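You operate a simulated robot arm through the tools that you are given. There is no shell and no other tool.

You run a simulated robot arm. Do the job below in one go: nothing can be reset, and whatever is moved stays where it is left.

## Task
Open the sealer tin, coat the blue-tab and yellow-tab patches with the stubby brush, and close the tin.
Fine: no specks in the coats; brush back in its dish, dish stays put; leave the other patches. Set down upright: stubby brush. A coat counts when it lies all over at full strength: go over it till it gets no stronger.

The check looks at the end state, three seconds after you hand in, the way a careful person would. Anything else that was tipped, shoved, dropped, spilled or broken makes it a failure.

## Robot
A 6-joint arm with a four-finger gripper, fixed in place. Base frame: the origin is on the floor under the middle of its stand, x ahead of it, y to its left, z up; the work surface is at about z = 80. Lengths are in cm, angles in degrees, forces in N, time in s.
It reaches about 104.1 cm from its shoulder. Its first joint turns from -166.0 to 166.0 degrees. Payload 3.67 kg.
The tool frame sits at the grasp point between the pads (the TCP): z along the fingers, y along the line on which they close. The tips reach 2.8 cm beyond it. The gripper opens to 11.2 cm; its body begins 7.3 cm behind the TCP.
Orientation is that of the tool frame in the base frame, as [roll, pitch, yaw] about the fixed x, y, z axes, in that order (R = Rz(yaw) Ry(pitch) Rx(roll)). With the fingers straight down and closing along the base's y, the tool's x points along the base's -x, its y along +y and its z along -z.

## Interface
- The arm moves only by the tool jog_arm. Its argument "increments" is a list of rows, each a list of 7 numbers: the shift along the tool's x, y, z in cm, then the turn, a rotation vector about the tool's x, y, z in degrees, then the finger opening in cm, from 0 to 11.2. In form: [[dx, dy, dz, ax, ay, az, gripper], ...]. A call has 1 to 20 rows; each row shifts and turns the commanded pose from where the row before left it, along the tool's axes as they then stand. A row lasts 0.2 s, in which the tool goes at most 5 cm and 8.6 degrees; a call with a longer step from one row to the next is refused whole, and so is a gripper value outside its range. A pose out of reach is approached as far as the arm can. The call stops where the force on the tool passes 40 N (or 10 N more than at its start, if that is more) or the arm is blocked; 0.2 s more then pass. Each finger travels about 10.25 cm/s and halts on what it meets, pressing with about 30 N; the grip force reading is that of the motor and also rises with nothing between the fingers. The clock runs only during rows and for 0.2 s after the last one: add rows that do not move to give the fingers time. The reply holds the time, the measured pose of the TCP, the force on the tool along the base axes, the opening and the grip force, in the units named above and with some noise, with the torque about the TCP (base axes, N m) and any sound that the robot's microphone picked up.
- Cameras (640 x 400 px; columns grow to the right, rows downward): "scene" is fixed at [40.09, 64.81, 158.3]; the picture's right is [-0.69, -0.72, 0.00], its down [-0.62, 0.60, -0.51] and it looks along [0.37, -0.36, -0.86] (base axes); focal length 332 px, centre (320, 200). "wrist" rides on the gripper at [6, -1.8, -10.4] in the tool frame; the picture's right is [0.29, 0.96, 0.00], its down [-0.80, 0.24, -0.55] and it looks along [-0.53, 0.16, 0.83] (tool axes); focal length 234 px, centre (320, 200). There is no depth. A picture from a camera that has moved, and an enlarged one, comes with that camera's place and axes in the base frame and with its lens.
- capture(camera): a new picture of that camera. No time passes.
- inspect(camera, box): a new picture of the part [left, top, right, bottom] of that camera's present view, enlarged. No time passes.
- finish_job(): hands the job in; it is judged then, once.

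Nothing tells you positions but the pictures and the camera data. Unless the task says otherwise, let go and move clear before handing in.

The tools are called as a command line: name --pt "numbers of a row" for each row, then --argument value for the rest, lists and objects as JSON in quotes. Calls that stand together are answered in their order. jog_arm: Moves the arm, as the interface text tells. Its arguments: {"type":"object","properties":{"increments":{"type":"array"}},"required":["increments"]} The other tools are called the same way: capture (camera) takes a picture; inspect (camera, box) takes an enlarged picture of a part of a camera's view; finish_job () hands the job in.

At the start:

```text
time: 0.0
ee_pos: [49.64, 32.99, 117.58]
tool_rot: [-180.0, -0.1, -180.0]
ft_force: [-0.2, -0.3, -0.4]
torque: [0.02, 0.02, 0.02]
gripper_width: 11.23
finger_force: 0.1
```

scene: 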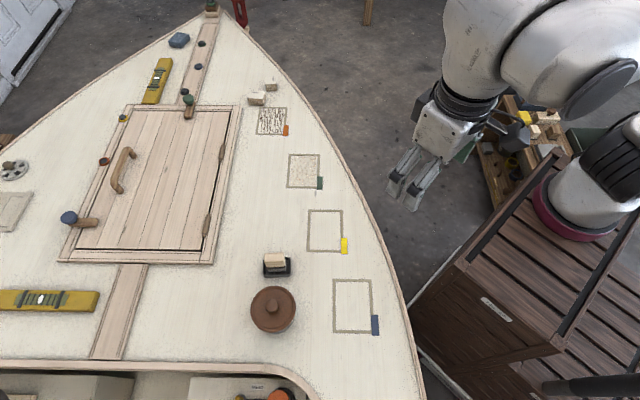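
wrist: 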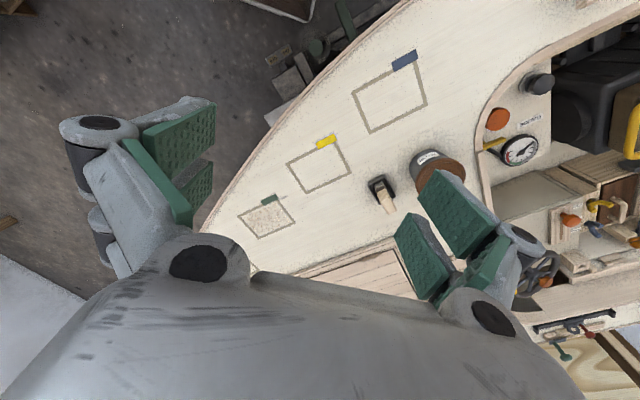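

I see a boat deck with four marked patches (orange, green, yellow, blue tabs), a brown lidded tin, and a stubby brush in a small black dish beside it. I'll look closer before moving.

inspect --camera "scene" --box '[220, 230, 400, 345]'

inspect --camera "scene" --box '[230, 80, 390, 240]'

inspect --camera "wrist" --box '[330, 130, 490, 230]'

inspect --camera "wrist" --box '[230, 40, 450, 250]'

```text
3.48 times, centred on (310, 288) of scene
camera zoom: at [40.09, 64.81, 158.3], right [-0.69, -0.72, 0.0], down [-0.62, 0.6, -0.51], along [0.37, -0.36, -0.86], focal length 1155 px, centre (355, -104)
```

zoom: 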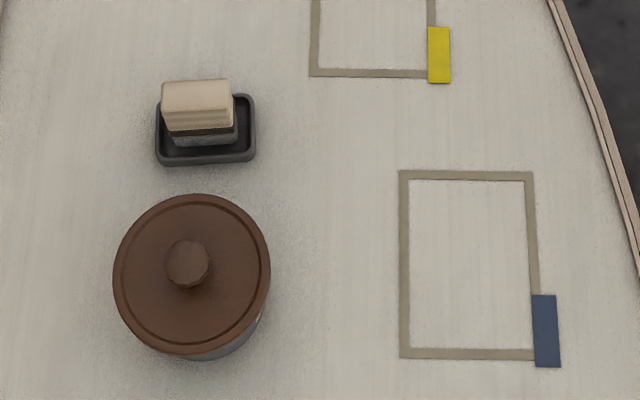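

```text
2.50 times, centred on (310, 160) of scene
camera zoom: at [40.09, 64.81, 158.3], right [-0.69, -0.72, 0.0], down [-0.62, 0.6, -0.51], along [0.37, -0.36, -0.86], focal length 830 px, centre (345, 300)
```

zoom: 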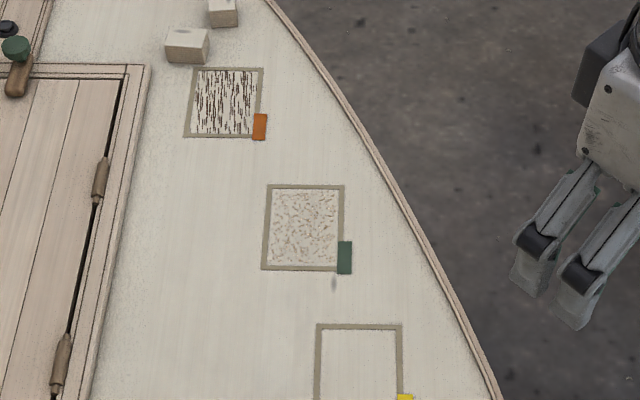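

```text
4.00 times, centred on (410, 180) of wrist
camera zoom: at [43.76, 31.38, 128.12], right [-0.29, 0.96, 0.0], down [0.8, 0.24, 0.55], along [0.53, 0.16, -0.83], focal length 937 px, centre (-40, 280)
```

zoom: 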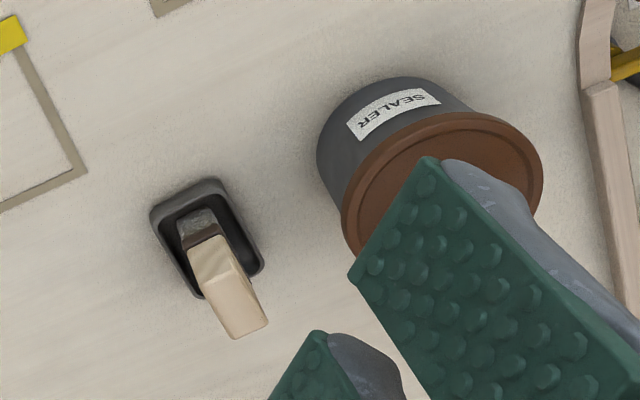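

```text
1.90 times, centred on (340, 145) of wrist
camera zoom: at [43.76, 31.38, 128.12], right [-0.29, 0.96, 0.0], down [0.8, 0.24, 0.55], along [0.53, 0.16, -0.83], focal length 446 px, centre (282, 305)
```

zoom: 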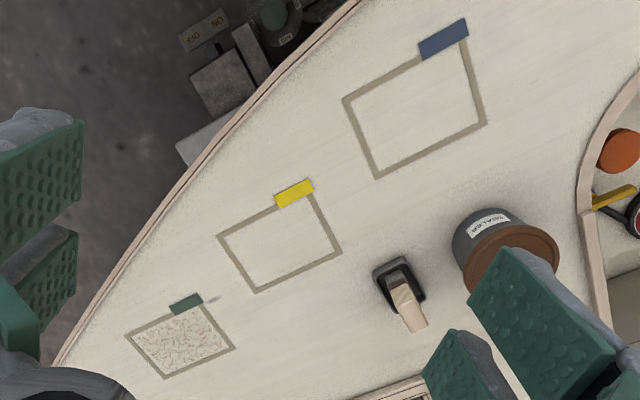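

Deck is at about z = 80; the tin looks centred near (58.5, 60) and the brush dish near (67, 53.5). I'll move over them at height to get a better wrist view and confirm.

jog_arm --pt "-1.0 3.2 1.2 0 0 0 11.2" --pt "-1.0 3.2 1.2 0 0 0 11.2" --pt "-1.0 3.2 1.2 0 0 0 11.2" --pt "-1.0 3.2 1.2 0 0 0 11.2" --pt "-1.0 3.2 1.2 0 0 0 11.2" --pt "-1.0 3.2 1.2 0 0 0 11.2" --pt "-1.0 3.2 1.2 0 0 0 11.2" --pt "-1.0 3.2 1.2 0 0 0 11.2" --pt "0 0 0 0 0 0 11.2"

capture --camera "wrist"

capture --camera "scene"

```text
time: 2.0
ee_pos: [57.62, 58.77, 108.1]
tool_rot: [-180.0, -0.2, -179.9]
ft_force: [-0.6, -0.7, -0.8]
torque: [0.0, -0.01, -0.01]
gripper_width: 11.2
finger_force: 0.0
```

```text
taken
camera wrist: at [51.68, 57.04, 118.45], right [-0.29, 0.96, 0.0], down [0.8, 0.24, 0.55], along [0.53, 0.16, -0.83], focal length 234 px, centre (320, 200)
```

wrist: 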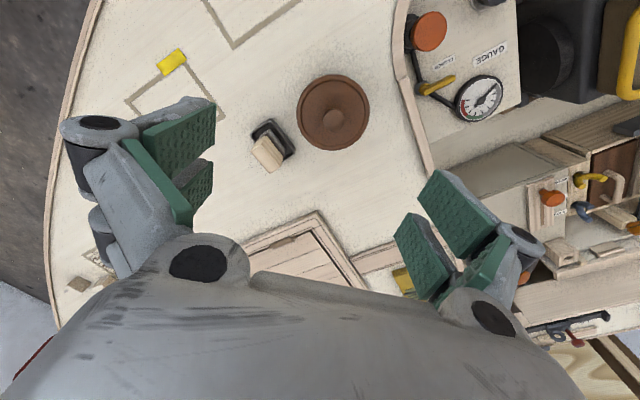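

```text
taken
```

scene: 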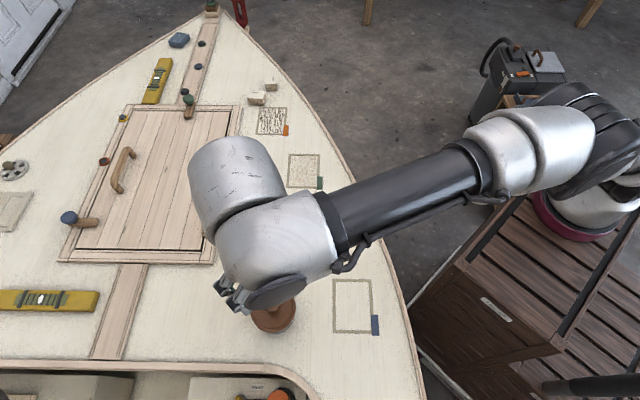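

The view now shows the tin lid with knob and the brush clearly. I'll zoom in to fix positions.

inspect --camera "wrist" --box '[230, 60, 390, 180]'

inspect --camera "wrist" --box '[60, 80, 220, 240]'

inspect --camera "wrist" --box '[380, 160, 540, 300]'

```text
3.33 times, centred on (310, 120) of wrist
camera zoom: at [51.68, 57.04, 118.45], right [-0.29, 0.96, 0.0], down [0.8, 0.24, 0.55], along [0.53, 0.16, -0.83], focal length 781 px, centre (353, 467)
```

zoom: 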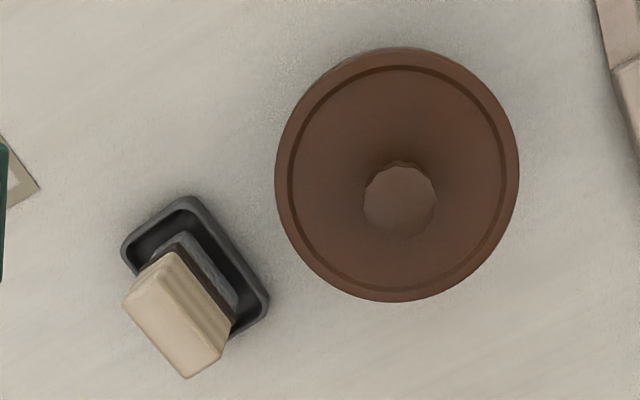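

```text
2.50 times, centred on (140, 160) of wrist
camera zoom: at [51.68, 57.04, 118.45], right [-0.29, 0.96, 0.0], down [0.8, 0.24, 0.55], along [0.53, 0.16, -0.83], focal length 585 px, centre (770, 300)
```

zoom: 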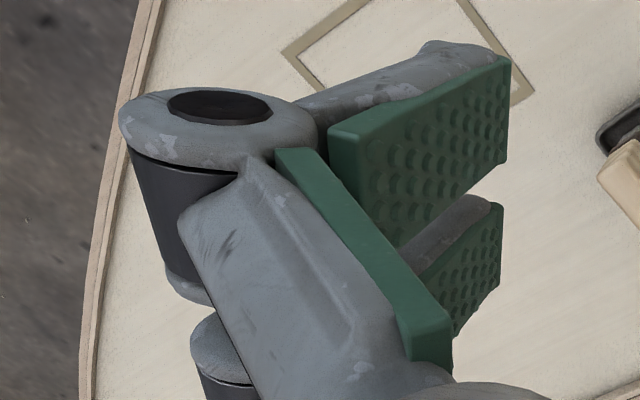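

```text
2.86 times, centred on (460, 230) of wrist
camera zoom: at [51.68, 57.04, 118.45], right [-0.29, 0.96, 0.0], down [0.8, 0.24, 0.55], along [0.53, 0.16, -0.83], focal length 669 px, centre (-80, 114)
```

zoom: 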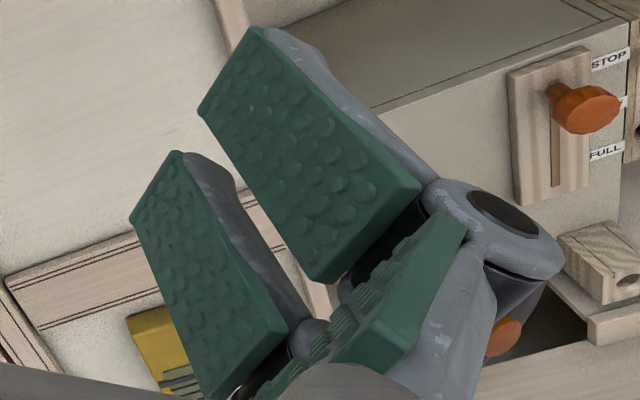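

The knob top triangulates to about (57.9, 60.5, 91.8), with the lid top near z = 88.7. I'll line up over the knob with the fingers part-closed and descend.

jog_arm --pt "-0.24 1.76 0 0 0 0 6.0" --pt "0 0 3 0 0 0 6.0" --pt "0 0 3 0 0 0 6.0" --pt "0 0 2.5 0 0 0 6.0" --pt "0 0 2.5 0 0 0 6.0" --pt "0 0 0 0 0 0 6.0"

capture --camera "wrist"

inspect --camera "scene" --box '[200, 230, 360, 350]'

```text
time: 3.4
ee_pos: [57.81, 60.37, 97.08]
tool_rot: [179.9, -0.2, 179.9]
ft_force: [-0.3, 0.2, -0.3]
torque: [-0.01, 0.01, -0.01]
gripper_width: 6.0
finger_force: 0.1
```

```text
taken
camera wrist: at [51.99, 58.69, 107.46], right [-0.29, 0.96, 0.0], down [0.8, 0.24, 0.55], along [0.53, 0.16, -0.83], focal length 234 px, centre (320, 200)
```

wrist: 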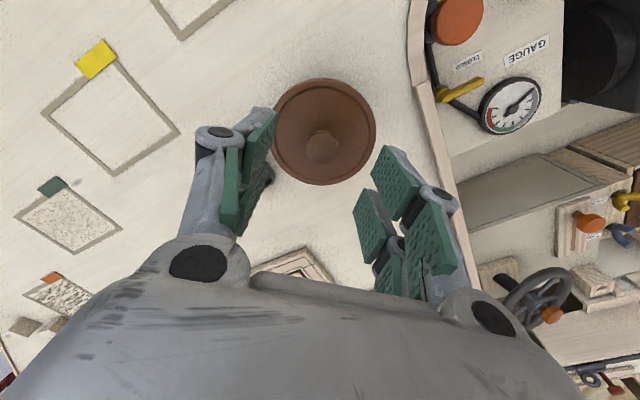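

```text
3.33 times, centred on (280, 290) of scene
camera zoom: at [40.09, 64.81, 158.3], right [-0.69, -0.72, 0.0], down [-0.62, 0.6, -0.51], along [0.37, -0.36, -0.86], focal length 1107 px, centre (453, -100)
```

zoom: 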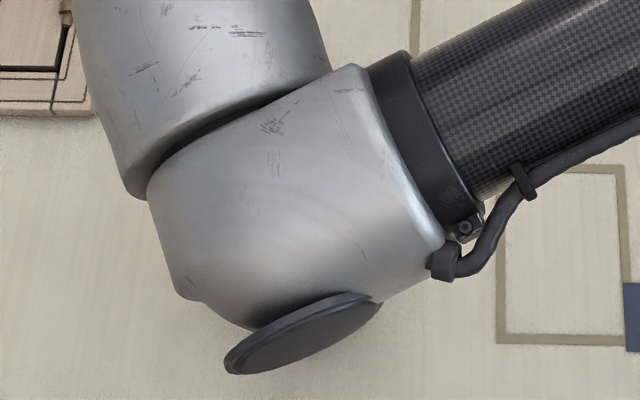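

inspect --camera "wrist" --box '[240, 60, 400, 200]'

```text
2.86 times, centred on (320, 130) of wrist
camera zoom: at [51.99, 58.69, 107.46], right [-0.29, 0.96, 0.0], down [0.8, 0.24, 0.55], along [0.53, 0.16, -0.83], focal length 669 px, centre (320, 400)
```

zoom: 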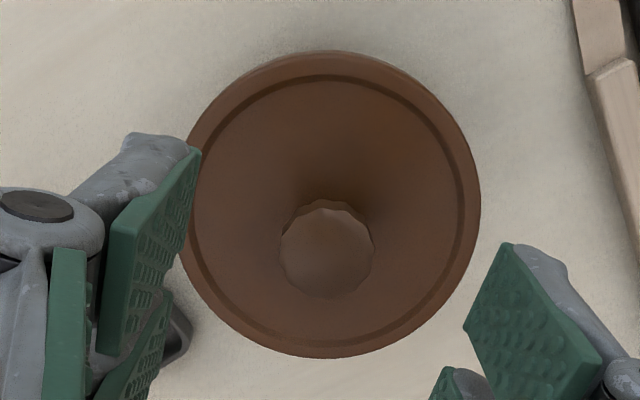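

jog_arm --pt "-0.12 0.2 1.5 0 0 0 6.0" --pt "0 0 1.5 0 0 0 6.0" --pt "0 0 1.0 0 0 0 6.0" --pt "0 0 0.6 0 0 0 6.0" --pt "0 0 0.4 0 0 0 6.0" --pt "0 0 0 0 0 0 6.0"

capture --camera "wrist"

```text
time: 4.8
ee_pos: [58.04, 60.67, 91.96]
tool_rot: [-180.0, -0.1, 180.0]
ft_force: [-0.1, 0.2, 0.6]
torque: [-0.03, 0.0, 0.02]
gripper_width: 6.01
finger_force: 0.1
```

```text
taken
camera wrist: at [52.11, 58.96, 102.47], right [-0.29, 0.96, 0.0], down [0.8, 0.24, 0.55], along [0.53, 0.16, -0.83], focal length 234 px, centre (320, 200)
```

wrist: 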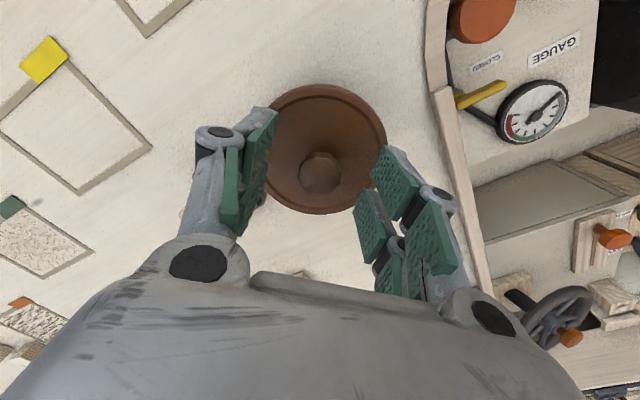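

inspect --camera "wrist" --box '[240, 80, 400, 230]'

```text
2.67 times, centred on (320, 155) of wrist
camera zoom: at [52.11, 58.96, 102.47], right [-0.29, 0.96, 0.0], down [0.8, 0.24, 0.55], along [0.53, 0.16, -0.83], focal length 624 px, centre (320, 320)
```

zoom: 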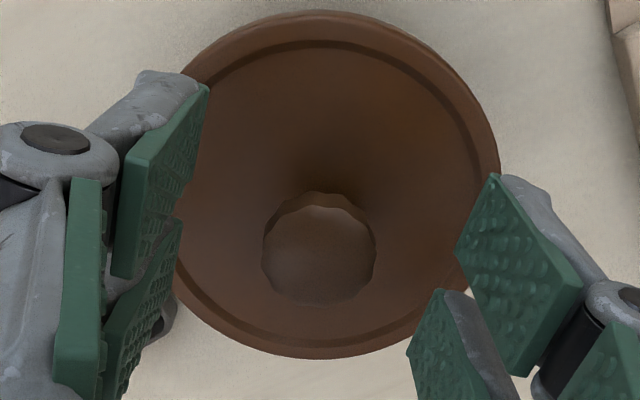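

Knob top now reads nearer z = 90.4, so I'll go slightly lower for a good purchase before closing, watching the force.

jog_arm --pt "-0.1 0 0.3 0 0 0 6.0" --pt "0 0 0.3 0 0 0 6.0" --pt "0 0 0.2 0 0 0 6.0" --pt "0 0 0 0 0 0 6.0"

```text
time: 5.8
ee_pos: [58.0, 60.71, 91.2]
tool_rot: [-180.0, 0.0, 179.9]
ft_force: [-0.4, 0.6, 0.1]
torque: [0.0, 0.02, -0.04]
gripper_width: 6.0
finger_force: 0.1
```

jog_arm --pt "-0.1 0 0 0 0 0 4.0" --pt "0 0 0 0 0 0 3.0" --pt "0 0 0 0 0 0 2.6" --pt "0 0 0 0 0 0 2.0" --pt "0 0 0 0 0 0 1.0" --pt "0 0 0 0 0 0 1.0"

inspect --camera "wrist" --box '[220, 80, 420, 230]'

```text
time: 7.2
ee_pos: [58.06, 60.54, 91.22]
tool_rot: [180.0, -0.1, -180.0]
ft_force: [0.0, 0.2, 0.2]
torque: [0.0, 0.01, 0.01]
gripper_width: 2.01
finger_force: 29.3
heard: snap
```

```text
2.67 times, centred on (320, 155) of wrist
camera zoom: at [52.29, 58.95, 101.71], right [-0.29, 0.96, 0.0], down [0.8, 0.24, 0.55], along [0.53, 0.16, -0.83], focal length 624 px, centre (320, 320)
```

zoom: 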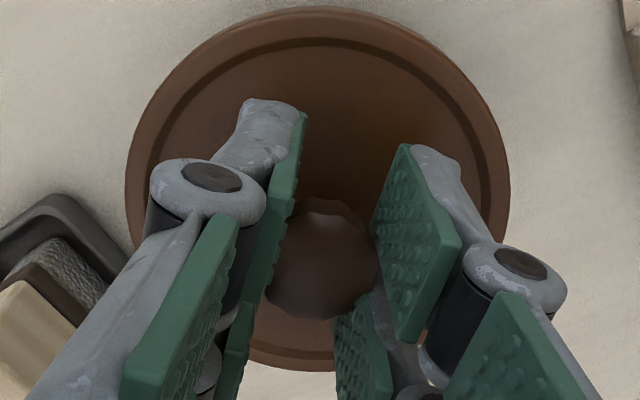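

The fingers have the knob (2.0 cm, 29 N). I'll lift gently and watch the force.

jog_arm --pt "0 0 -0.3 0 0 0 1.0" --pt "0 0 -0.3 0 0 0 1.0" --pt "0 0 -0.4 0 0 0 1.0" --pt "0 0 0 0 0 0 1.0"

capture --camera "wrist"

```text
time: 8.2
ee_pos: [58.15, 60.6, 92.34]
tool_rot: [180.0, 0.0, -180.0]
ft_force: [0.7, 0.3, 0.0]
torque: [-0.02, 0.0, -0.03]
gripper_width: 2.11
finger_force: 29.4
```

```text
taken
camera wrist: at [52.29, 58.96, 102.7], right [-0.29, 0.96, 0.0], down [0.8, 0.24, 0.55], along [0.53, 0.16, -0.83], focal length 234 px, centre (320, 200)
```

wrist: 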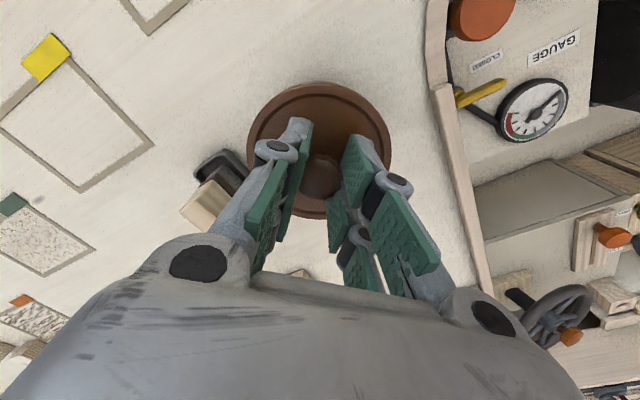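

jog_arm --pt "0 0 -0.5 0 0 0 1.0" --pt "0 0 -1 0 0 0 1.0" --pt "0 0 -1 0 0 0 1.0" --pt "0 0 -1 0 0 0 1.0" --pt "0 0 0 0 0 0 1.0"

capture --camera "wrist"

capture --camera "scene"

```text
time: 9.4
ee_pos: [58.17, 60.69, 95.77]
tool_rot: [179.9, -0.1, 180.0]
ft_force: [-0.7, 0.0, 0.0]
torque: [-0.04, -0.01, 0.02]
gripper_width: 1.9
finger_force: 29.6
```

```text
taken
camera wrist: at [52.3, 58.97, 106.19], right [-0.29, 0.96, 0.0], down [0.8, 0.24, 0.55], along [0.53, 0.16, -0.83], focal length 234 px, centre (320, 200)
```

wrist: 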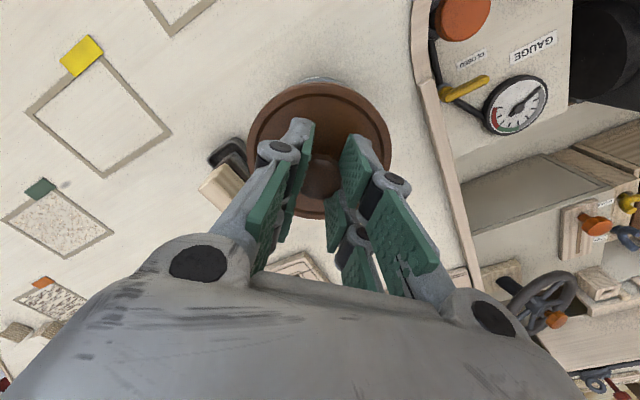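

```text
taken
```

scene: 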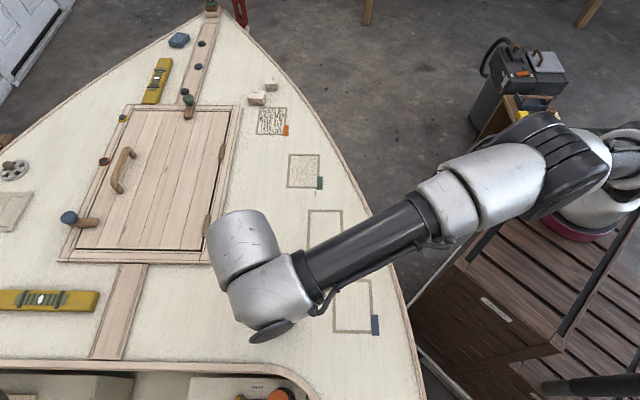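

The lid came off cleanly. I'll carry it up and over to the clear deck around (68, 70), away from the brush routes.

jog_arm --pt "0 0 -2 0 0 0 1.0" --pt "-1.4 1.34 -1 0 0 0 1.0" --pt "-1.4 1.34 0 0 0 0 1.0" --pt "-1.4 1.34 0 0 0 0 1.0" --pt "-1.4 1.34 0 0 0 0 1.0" --pt "-1.4 1.34 0 0 0 0 1.0" --pt "-1.4 1.34 0 0 0 0 1.0" --pt "-1.4 1.34 0 0 0 0 1.0" --pt "0 0 0 0 0 0 1.0"

capture --camera "wrist"

capture --camera "scene"

```text
time: 11.4
ee_pos: [62.13, 62.22, 97.98]
tool_rot: [179.9, 0.0, 180.0]
ft_force: [0.8, 0.0, 0.5]
torque: [0.01, 0.03, 0.0]
gripper_width: 1.94
finger_force: 29.7
out of reach, approached as far as the arm can: row 3, 4, 5, 6, 7, 8
```

```text
taken
camera wrist: at [56.3, 60.49, 108.37], right [-0.29, 0.96, 0.0], down [0.8, 0.24, 0.55], along [0.53, 0.16, -0.83], focal length 234 px, centre (320, 200)
```

wrist: 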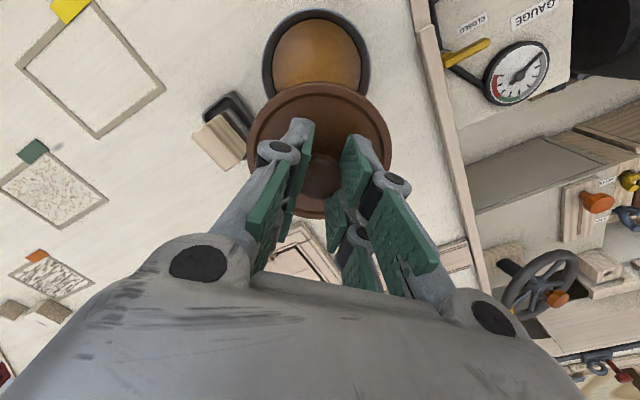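

```text
taken
```

scene: 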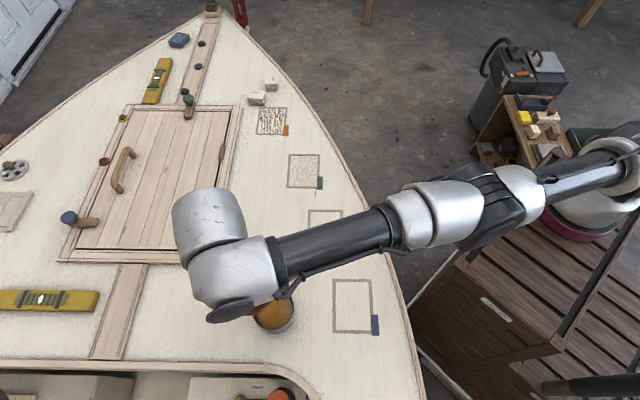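

The tin is open, but that drop spot is beyond the arm's reach. I'll instead put the lid down on clear deck near (36.5, 56.5), beyond the blue patch; first a small step back to see how the commanded pose responds.

jog_arm --pt "1.0 -1.0 0 0 0 0 1.0" --pt "0 0 0 0 0 0 1.0"

```text
time: 12.0
ee_pos: [61.17, 61.13, 97.88]
tool_rot: [-179.9, -0.1, -180.0]
ft_force: [-1.3, 0.4, -0.1]
torque: [0.01, -0.01, -0.02]
gripper_width: 1.94
finger_force: 30.0
```

jog_arm --pt "1.0 -0.2 0 0 0 0 1.0" --pt "2.0 -0.37 0 0 0 0 1.0" --pt "2.2 -0.4 0 0 0 0 1.0" --pt "2.2 -0.4 0 0 0 0 1.0" --pt "2.2 -0.4 0 0 0 0 1.0" --pt "2.2 -0.4 0 0 0 0 1.0" --pt "2.2 -0.4 0 0 0 0 1.0" --pt "2.2 -0.4 0 0 0 0 1.0" --pt "2.2 -0.4 0 0 0 0 1.0" --pt "2.2 -0.4 0 0 0 0 1.0" --pt "2.0 -0.4 0 0 0 0 1.0" --pt "1.4 -0.3 0 0 0 0 1.0" --pt "0.6 -0.2 0 0 0 0 1.0" --pt "0 0 0 0 0 0 1.0"

capture --camera "wrist"

capture --camera "scene"

```text
time: 15.0
ee_pos: [36.54, 56.55, 98.05]
tool_rot: [-179.9, -0.1, 180.0]
ft_force: [1.8, 1.0, -0.2]
torque: [0.02, 0.01, -0.03]
gripper_width: 1.94
finger_force: 30.2
```

```text
taken
camera wrist: at [30.68, 54.89, 108.36], right [-0.29, 0.96, 0.0], down [0.8, 0.24, 0.55], along [0.53, 0.16, -0.83], focal length 234 px, centre (320, 200)
```

wrist: 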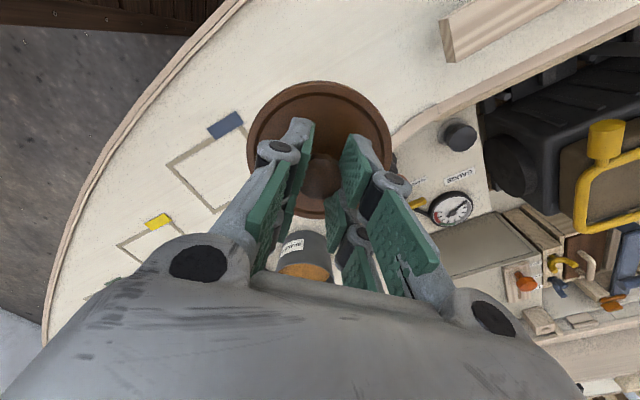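

```text
taken
```

scene: 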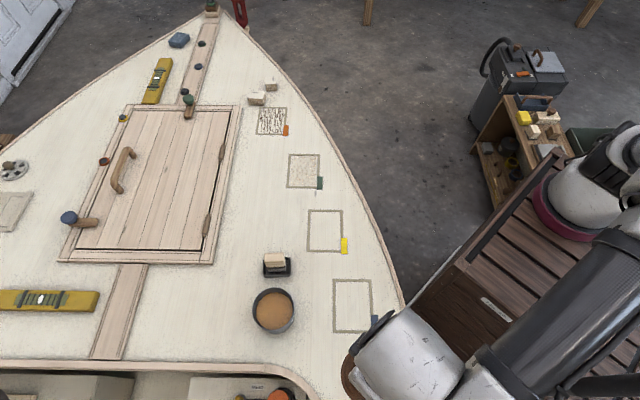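

The tin is open with amber sealer inside. The spot below the gripper is clear deck, so I'll lower the lid, slowly near contact.

jog_arm --pt "0 0 2 0 0 0 1.0" --pt "0 0 3 0 0 0 1.0" --pt "0 0 3 0 0 0 1.0" --pt "0 0 2 0 0 0 1.0" --pt "0 0 1 0 0 0 1.0" --pt "0 0 0.4 0 0 0 1.0" --pt "0 0 0 0 0 0 1.0"

capture --camera "wrist"

```text
time: 16.6
ee_pos: [36.61, 56.65, 86.45]
tool_rot: [-179.9, -0.1, -180.0]
ft_force: [0.6, 0.6, -0.4]
torque: [-0.02, 0.01, 0.01]
gripper_width: 1.95
finger_force: 29.9
```

```text
taken
camera wrist: at [30.75, 54.86, 96.98], right [-0.29, 0.96, 0.0], down [0.8, 0.24, 0.55], along [0.53, 0.16, -0.83], focal length 234 px, centre (320, 200)
```

wrist: 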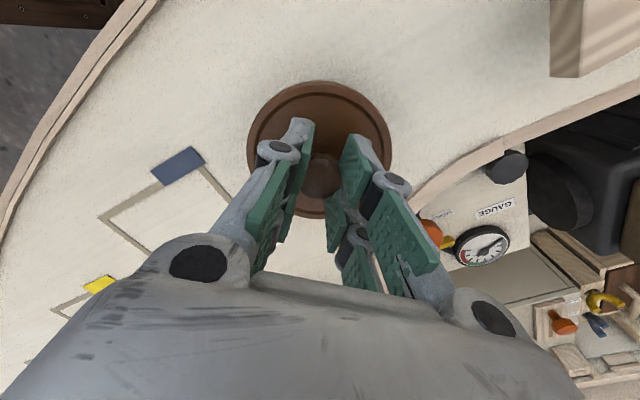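

jog_arm --pt "0 0 0.3 0 0 0 1.0" --pt "0 0 0.3 0 0 0 1.0" --pt "0 0 0.3 0 0 0 1.0" --pt "0 0 0.3 0 0 0 1.0"

```text
time: 17.6
ee_pos: [36.5, 56.61, 85.5]
tool_rot: [180.0, -0.1, 180.0]
ft_force: [0.6, 0.3, -0.2]
torque: [0.01, -0.03, 0.02]
gripper_width: 1.93
finger_force: 29.2
```

jog_arm --pt "0 0 0.2 0 0 0 1.0" --pt "0 0 0.2 0 0 0 1.0" --pt "0 0 0.2 0 0 0 1.0"

inspect --camera "wrist" --box '[220, 60, 420, 230]'

```text
time: 18.4
ee_pos: [36.49, 56.67, 84.81]
tool_rot: [-179.9, -0.1, -180.0]
ft_force: [0.4, -0.6, -0.4]
torque: [-0.01, -0.02, 0.01]
gripper_width: 1.91
finger_force: 29.9
```

```text
2.35 times, centred on (320, 145) of wrist
camera zoom: at [30.73, 54.88, 95.17], right [-0.29, 0.96, 0.0], down [0.8, 0.24, 0.55], along [0.53, 0.16, -0.83], focal length 551 px, centre (320, 329)
```

zoom: 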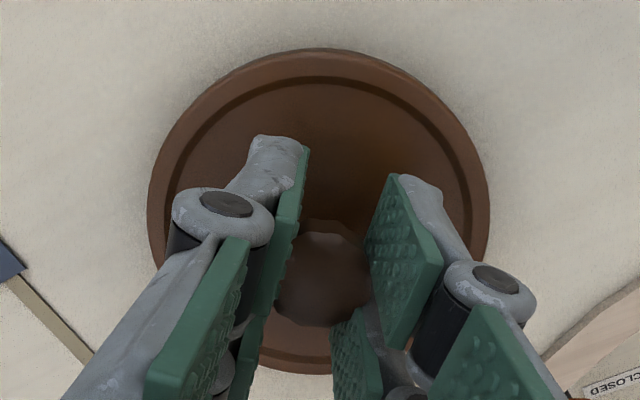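

jog_arm --pt "0 0 0.15 0 0 0 1.0" --pt "0 0 0.15 0 0 0 1.0"

jog_arm --pt "0 0 0.15 0 0 0 1.0" --pt "0 0 0.15 0 0 0 1.0"

```text
time: 19.0
ee_pos: [36.66, 56.58, 84.55]
tool_rot: [179.8, 0.0, 180.0]
ft_force: [3.0, 0.6, 8.2]
torque: [-0.05, 0.19, 0.03]
gripper_width: 1.96
finger_force: 30.3
```

```text
time: 19.7
ee_pos: [36.66, 56.6, 84.47]
tool_rot: [179.8, 0.0, 180.0]
ft_force: [-0.5, -5.3, 10.6]
torque: [-0.14, 0.01, -0.04]
gripper_width: 1.94
finger_force: 30.1
stopped in row 2: the force on the tool passed its limit at 41 N (the readings are from after the stop); the commanded pose is now the measured one
```

The lid touched down at TCP z ≈ 84.5. I'll release it and rise clear.

jog_arm --pt "0 0 -0.05 0 0 0 1.0" --pt "0 0 0 0 0 0 3.0" --pt "0 0 0 0 0 0 5.0" --pt "0 0 0 0 0 0 6.0" --pt "0 0 0 0 0 0 6.0" --pt "0 0 -1 0 0 0 6.0" --pt "0 0 -2 0 0 0 6.0" --pt "0 0 -3 0 0 0 6.0" --pt "0 0 -4 0 0 0 6.0" --pt "0 0 -4 0 0 0 6.0" --pt "0 0 0 0 0 0 6.0"

capture --camera "wrist"

capture --camera "scene"

```text
time: 22.1
ee_pos: [36.63, 56.57, 98.55]
tool_rot: [179.9, 0.0, -180.0]
ft_force: [-0.4, 0.1, 0.5]
torque: [0.01, 0.0, -0.01]
gripper_width: 6.0
finger_force: 0.0
```

```text
taken
camera wrist: at [30.79, 54.84, 108.85], right [-0.29, 0.96, 0.0], down [0.8, 0.24, 0.55], along [0.53, 0.16, -0.83], focal length 234 px, centre (320, 200)
```

wrist: 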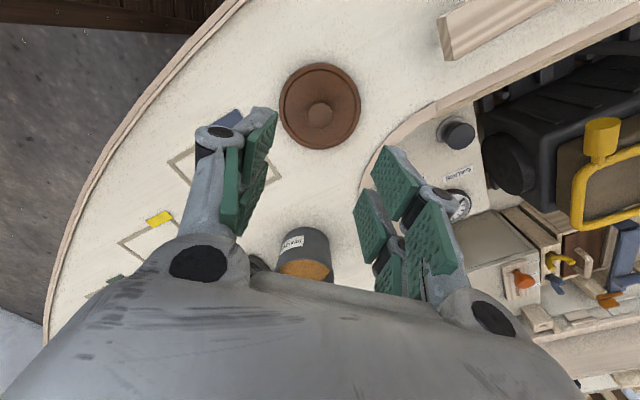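

```text
taken
```

scene: 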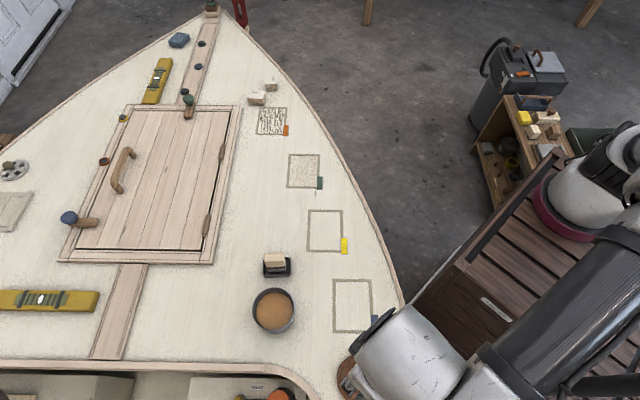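

Lid is resting flat on the deck. Now I'll study the brush in its dish and the open tin.

inspect --camera "scene" --box '[240, 240, 310, 340]'

inspect --camera "scene" --box '[290, 190, 390, 345]'

```text
4.00 times, centred on (275, 290) of scene
camera zoom: at [40.09, 64.81, 158.3], right [-0.69, -0.72, 0.0], down [-0.62, 0.6, -0.51], along [0.37, -0.36, -0.86], focal length 1328 px, centre (500, -160)
```

zoom: 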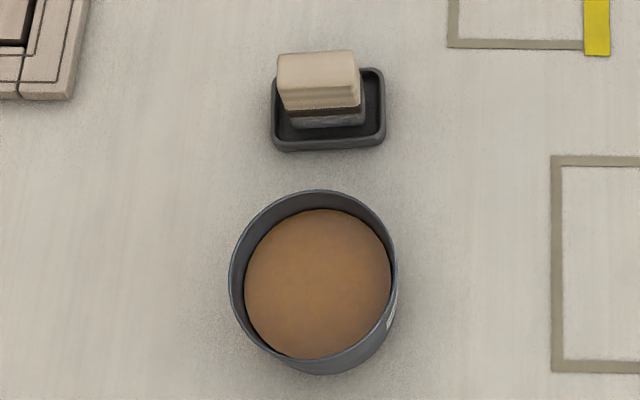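

```text
2.58 times, centred on (340, 268) of scene
camera zoom: at [40.09, 64.81, 158.3], right [-0.69, -0.72, 0.0], down [-0.62, 0.6, -0.51], along [0.37, -0.36, -0.86], focal length 857 px, centre (268, 26)
```

zoom: 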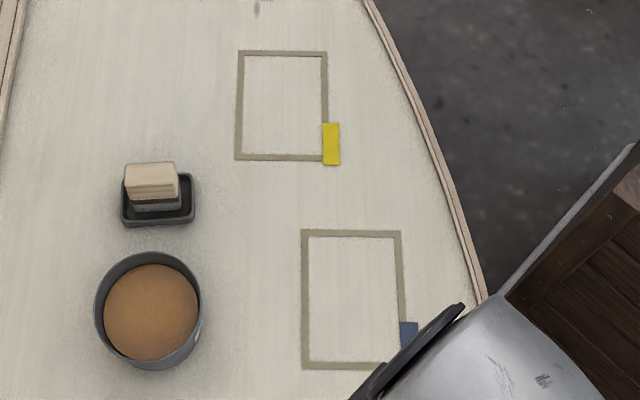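

Next I'll turn the gripper about 44° so the fingers close across the brush's thin side, and move over the brush at height for a close look.

jog_arm --pt "0 0 0 0 0 -7.4 6.0" --pt "0 0 0 0 0 -7.4 6.0" --pt "0 0 0 0 0 -7.4 6.0" --pt "0 0 0 0 0 -7.4 6.0" --pt "0 0 0 0 0 -7.4 6.0" --pt "0 0 0 0 0 -7.0 6.0" --pt "-1.2 -1.4 -1 0 0 0 6.0" --pt "-2.4 -2.89 -1 0 0 0 6.0" --pt "-2.4 -2.89 0 0 0 0 6.0" --pt "-2.4 -2.89 0 0 0 0 6.0" --pt "-2.4 -2.89 0 0 0 0 6.0" --pt "-2.4 -2.89 0 0 0 0 6.0" --pt "-2.4 -2.89 0 0 0 0 6.0" --pt "-2.4 -2.89 0 0 0 0 6.0" --pt "-1.2 -1.4 0 0 0 0 6.0" --pt "0 0 0 0 0 0 6.0"

capture --camera "wrist"

inspect --camera "wrist" --box '[240, 60, 400, 180]'

capture --camera "scene"

```text
time: 25.5
ee_pos: [66.5, 53.37, 100.45]
tool_rot: [179.8, 0.2, -135.9]
ft_force: [-0.6, -0.4, 0.9]
torque: [-0.01, -0.02, 0.01]
gripper_width: 6.01
finger_force: 0.1
```

```text
taken
camera wrist: at [63.49, 48.02, 110.86], right [-0.87, 0.49, 0.0], down [0.41, 0.72, 0.56], along [0.27, 0.49, -0.83], focal length 234 px, centre (320, 200)
```

wrist: 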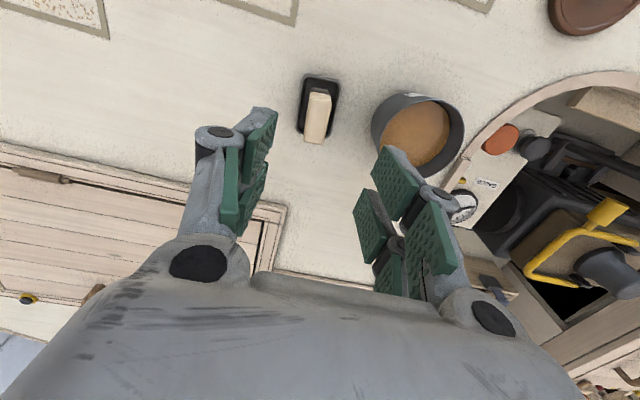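

```text
3.33 times, centred on (320, 120) of wrist
camera zoom: at [63.49, 48.02, 110.86], right [-0.87, 0.49, 0.0], down [0.41, 0.72, 0.56], along [0.27, 0.49, -0.83], focal length 781 px, centre (320, 467)
```

zoom: 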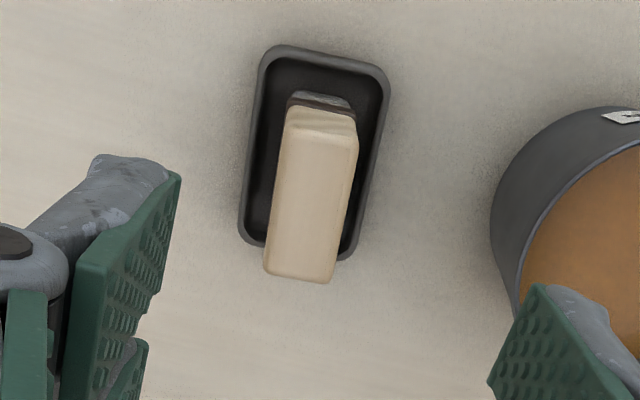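

```text
taken
```

scene: 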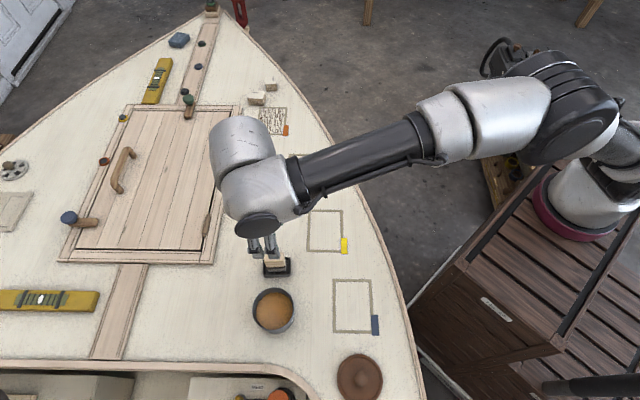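

inspect --camera "wrist" --box '[290, 65, 350, 150]'

inspect --camera "scene" --box '[230, 220, 310, 290]'

```text
4.71 times, centred on (320, 108) of wrist
camera zoom: at [63.49, 48.02, 110.86], right [-0.87, 0.49, 0.0], down [0.41, 0.72, 0.56], along [0.27, 0.49, -0.83], focal length 1102 px, centre (320, 635)
```

zoom: 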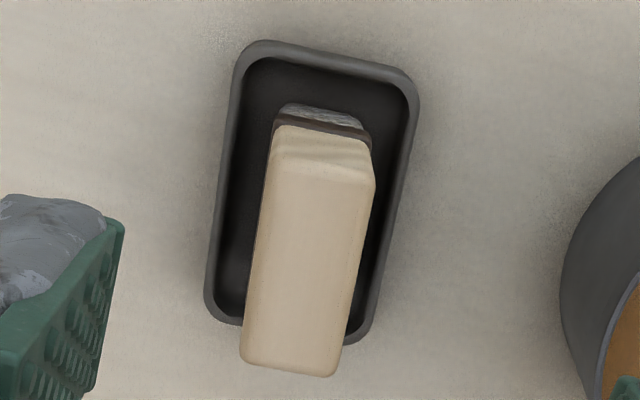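

```text
5.71 times, centred on (270, 255) of scene
camera zoom: at [40.09, 64.81, 158.3], right [-0.69, -0.72, 0.0], down [-0.62, 0.6, -0.51], along [0.37, -0.36, -0.86], focal length 1898 px, centre (606, -114)
```

zoom: 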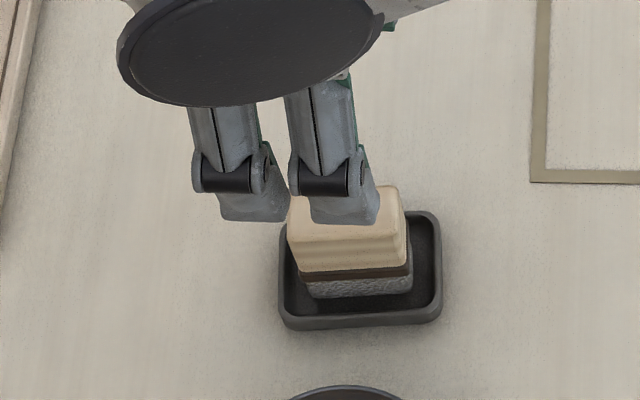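

The brush sits centred near (66.7, 53.4), handle about 4.4 × 2 cm with top near z = 88.8 and long axis about 50°. I'll fine-align the yaw, part-close, and descend to just above it for a check.

jog_arm --pt "0 0 0 0 0 -6.4 5.0" --pt "-0.15 -0.13 2 0 0 0 5.0" --pt "0 0 2 0 0 0 5.0" --pt "0 0 2 0 0 0 5.0" --pt "0 0 1.5 0 0 0 5.0" --pt "0 0 0 0 0 0 5.0"

inspect --camera "wrist" --box '[220, 80, 420, 220]'

inspect --camera "scene" --box '[230, 220, 310, 290]'

```text
time: 26.9
ee_pos: [66.67, 53.5, 92.95]
tool_rot: [179.8, 0.2, -129.6]
ft_force: [-0.2, 0.4, 0.0]
torque: [0.01, 0.02, 0.01]
gripper_width: 4.99
finger_force: 0.0
```

```text
2.86 times, centred on (320, 150) of wrist
camera zoom: at [64.29, 47.76, 103.35], right [-0.92, 0.39, 0.0], down [0.32, 0.77, 0.56], along [0.21, 0.51, -0.83], focal length 669 px, centre (320, 343)
```

zoom: 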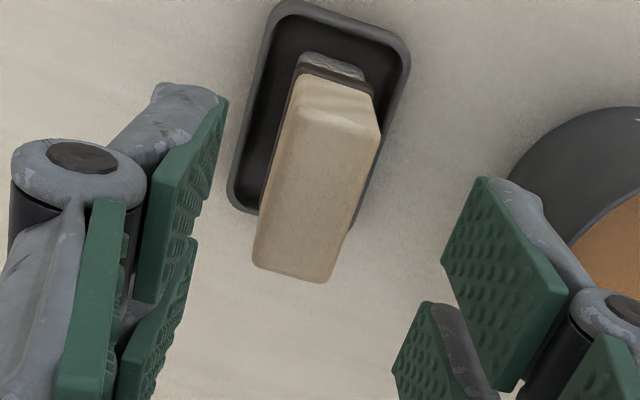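

```text
5.71 times, centred on (270, 255) of scene
camera zoom: at [40.09, 64.81, 158.3], right [-0.69, -0.72, 0.0], down [-0.62, 0.6, -0.51], along [0.37, -0.36, -0.86], focal length 1898 px, centre (606, -114)
```

zoom: 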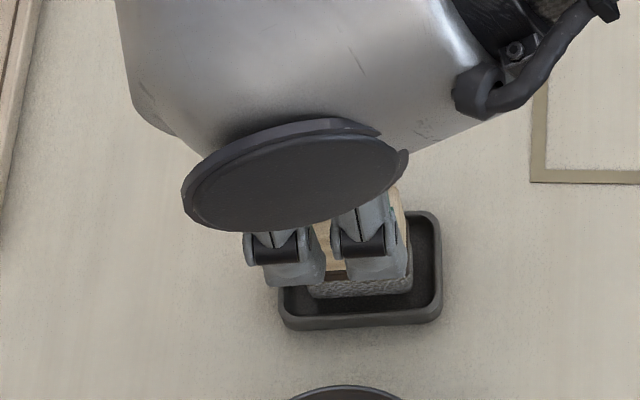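

jog_arm --pt "0.1 -0.15 1.0 0 0 0 5.0" --pt "0 0 1.5 0 0 0 5.0" --pt "0 0 1.0 0 0 0 5.0" --pt "0 0 0.6 0 0 0 5.0" --pt "0 0 0.4 0 0 0 5.0" --pt "0 0 0 0 0 0 5.0"

inspect --camera "wrist" --box '[220, 80, 420, 260]'

```text
time: 28.3
ee_pos: [66.63, 53.33, 88.48]
tool_rot: [179.9, 0.2, -129.6]
ft_force: [0.5, 0.4, 0.1]
torque: [0.01, 0.0, 0.01]
gripper_width: 4.98
finger_force: 0.1
```

```text
2.22 times, centred on (320, 170) of wrist
camera zoom: at [64.36, 47.6, 98.84], right [-0.92, 0.39, 0.0], down [0.32, 0.77, 0.56], along [0.21, 0.51, -0.83], focal length 520 px, centre (320, 267)
```

zoom: 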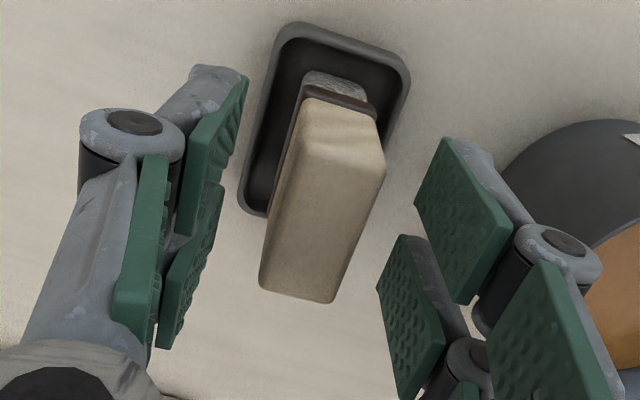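

Cross-checking three wrist views puts the brush lower and further out than I thought: handle top near z = 86.1, centred at (67.0, 53.95). I'll shift 0.75 cm along and go down 1.7 cm before closing.

jog_arm --pt "-0.4 0.05 0 0 0 0 5.0" --pt "-0.35 0.05 0 0 0 0 5.0" --pt "0 0 0.6 0 0 0 5.0" --pt "0 0 0.6 0 0 0 5.0" --pt "0 0 0.5 0 0 0 5.0" --pt "0 0 0 0 0 0 5.0"

capture --camera "wrist"

inspect --camera "wrist" --box '[220, 80, 420, 260]'

```text
time: 29.7
ee_pos: [67.09, 53.85, 86.61]
tool_rot: [179.8, 0.1, -129.6]
ft_force: [0.2, 0.5, -0.9]
torque: [0.0, -0.03, 0.01]
gripper_width: 4.98
finger_force: 0.0
```

```text
taken
camera wrist: at [64.75, 48.25, 97.08], right [-0.92, 0.39, 0.0], down [0.32, 0.77, 0.56], along [0.21, 0.51, -0.83], focal length 234 px, centre (320, 200)
```

wrist: 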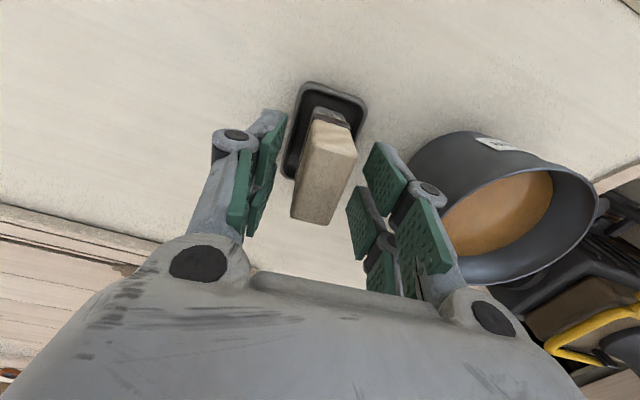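

```text
2.22 times, centred on (320, 170) of wrist
camera zoom: at [64.75, 48.25, 97.08], right [-0.92, 0.39, 0.0], down [0.32, 0.77, 0.56], along [0.21, 0.51, -0.83], focal length 520 px, centre (320, 267)
```

zoom: 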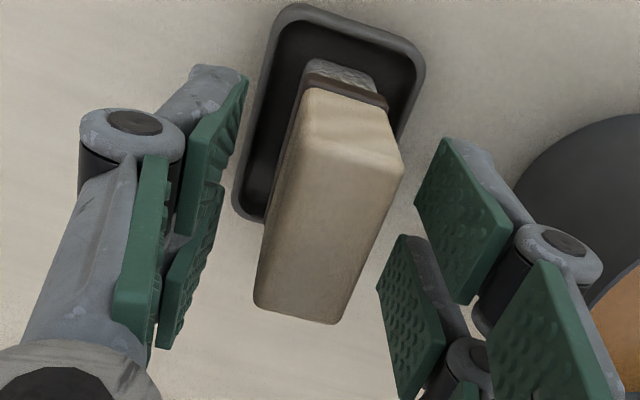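

jog_arm --pt "-0.08 0.12 0 0 0 0 4.0" --pt "0 0 0 0 0 0 3.2" --pt "0 0 0 0 0 0 2.6" --pt "0 0 0 0 0 0 2.2" --pt "0 0 0 0 0 0 1.8" --pt "0 0 0 0 0 0 1.0" --pt "0 0 0 0 0 0 1.0"

inspect --camera "wrist" --box '[220, 80, 420, 260]'

inspect --camera "scene" --box '[230, 220, 310, 290]'

```text
time: 31.3
ee_pos: [66.97, 54.07, 86.73]
tool_rot: [179.8, 0.2, -129.6]
ft_force: [-0.5, 0.6, 0.5]
torque: [0.0, -0.07, -0.01]
gripper_width: 2.16
finger_force: 29.6
```

```text
2.22 times, centred on (320, 170) of wrist
camera zoom: at [64.7, 48.38, 97.08], right [-0.92, 0.39, 0.0], down [0.32, 0.77, 0.56], along [0.21, 0.51, -0.83], focal length 520 px, centre (320, 267)
```

zoom: 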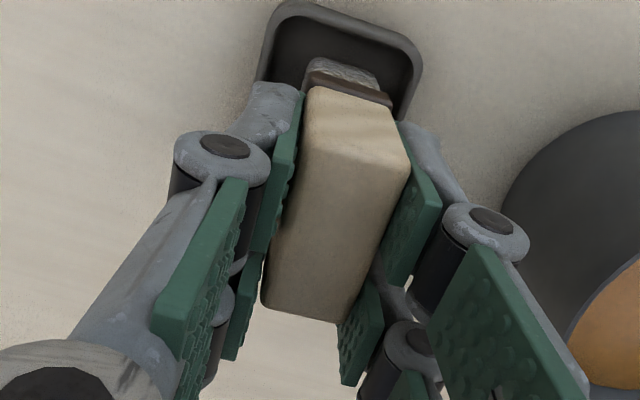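

```text
5.71 times, centred on (270, 255) of scene
camera zoom: at [40.09, 64.81, 158.3], right [-0.69, -0.72, 0.0], down [-0.62, 0.6, -0.51], along [0.37, -0.36, -0.86], focal length 1898 px, centre (606, -114)
```

zoom: 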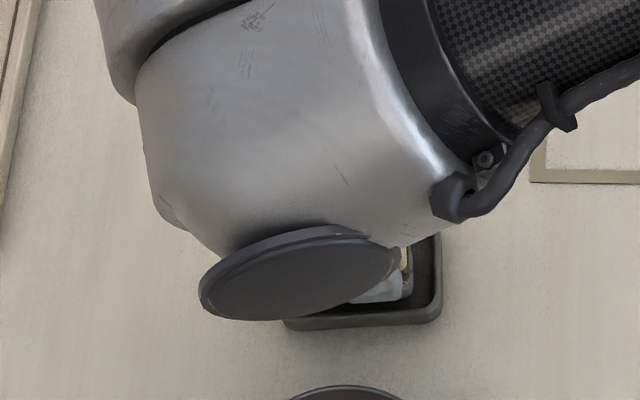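

The brush is gripped (2.16 cm). I'll lift it straight up and check it comes cleanly out of the dish.

jog_arm --pt "0 0 -0.5 0 0 0 1.0" --pt "0 0 -1.0 0 0 0 1.0" --pt "0 0 -2.0 0 0 0 1.0" --pt "0 0 -3.0 0 0 0 1.0" --pt "0 0 -3.0 0 0 0 1.0" --pt "0 0 0 0 0 0 1.0"

capture --camera "wrist"

capture --camera "scene"

```text
time: 32.7
ee_pos: [67.07, 54.14, 96.36]
tool_rot: [179.8, 0.0, -129.7]
ft_force: [0.4, -0.1, -0.5]
torque: [0.03, 0.0, 0.0]
gripper_width: 2.16
finger_force: 29.8
```

```text
taken
camera wrist: at [64.81, 48.39, 106.67], right [-0.92, 0.39, 0.0], down [0.32, 0.77, 0.56], along [0.21, 0.51, -0.83], focal length 234 px, centre (320, 200)
```

wrist: 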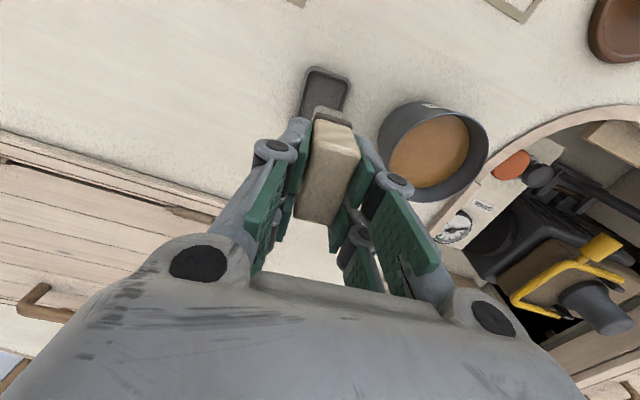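

```text
taken
```

scene: 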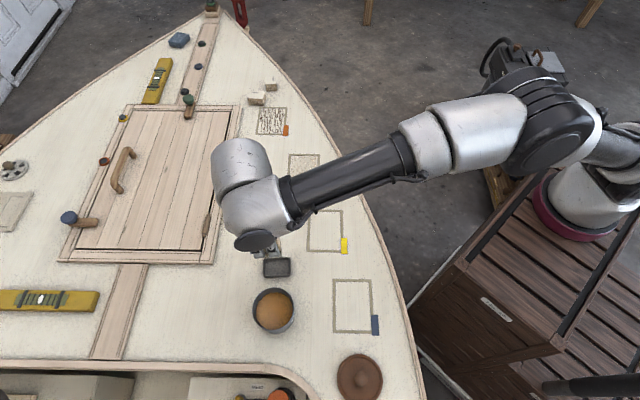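

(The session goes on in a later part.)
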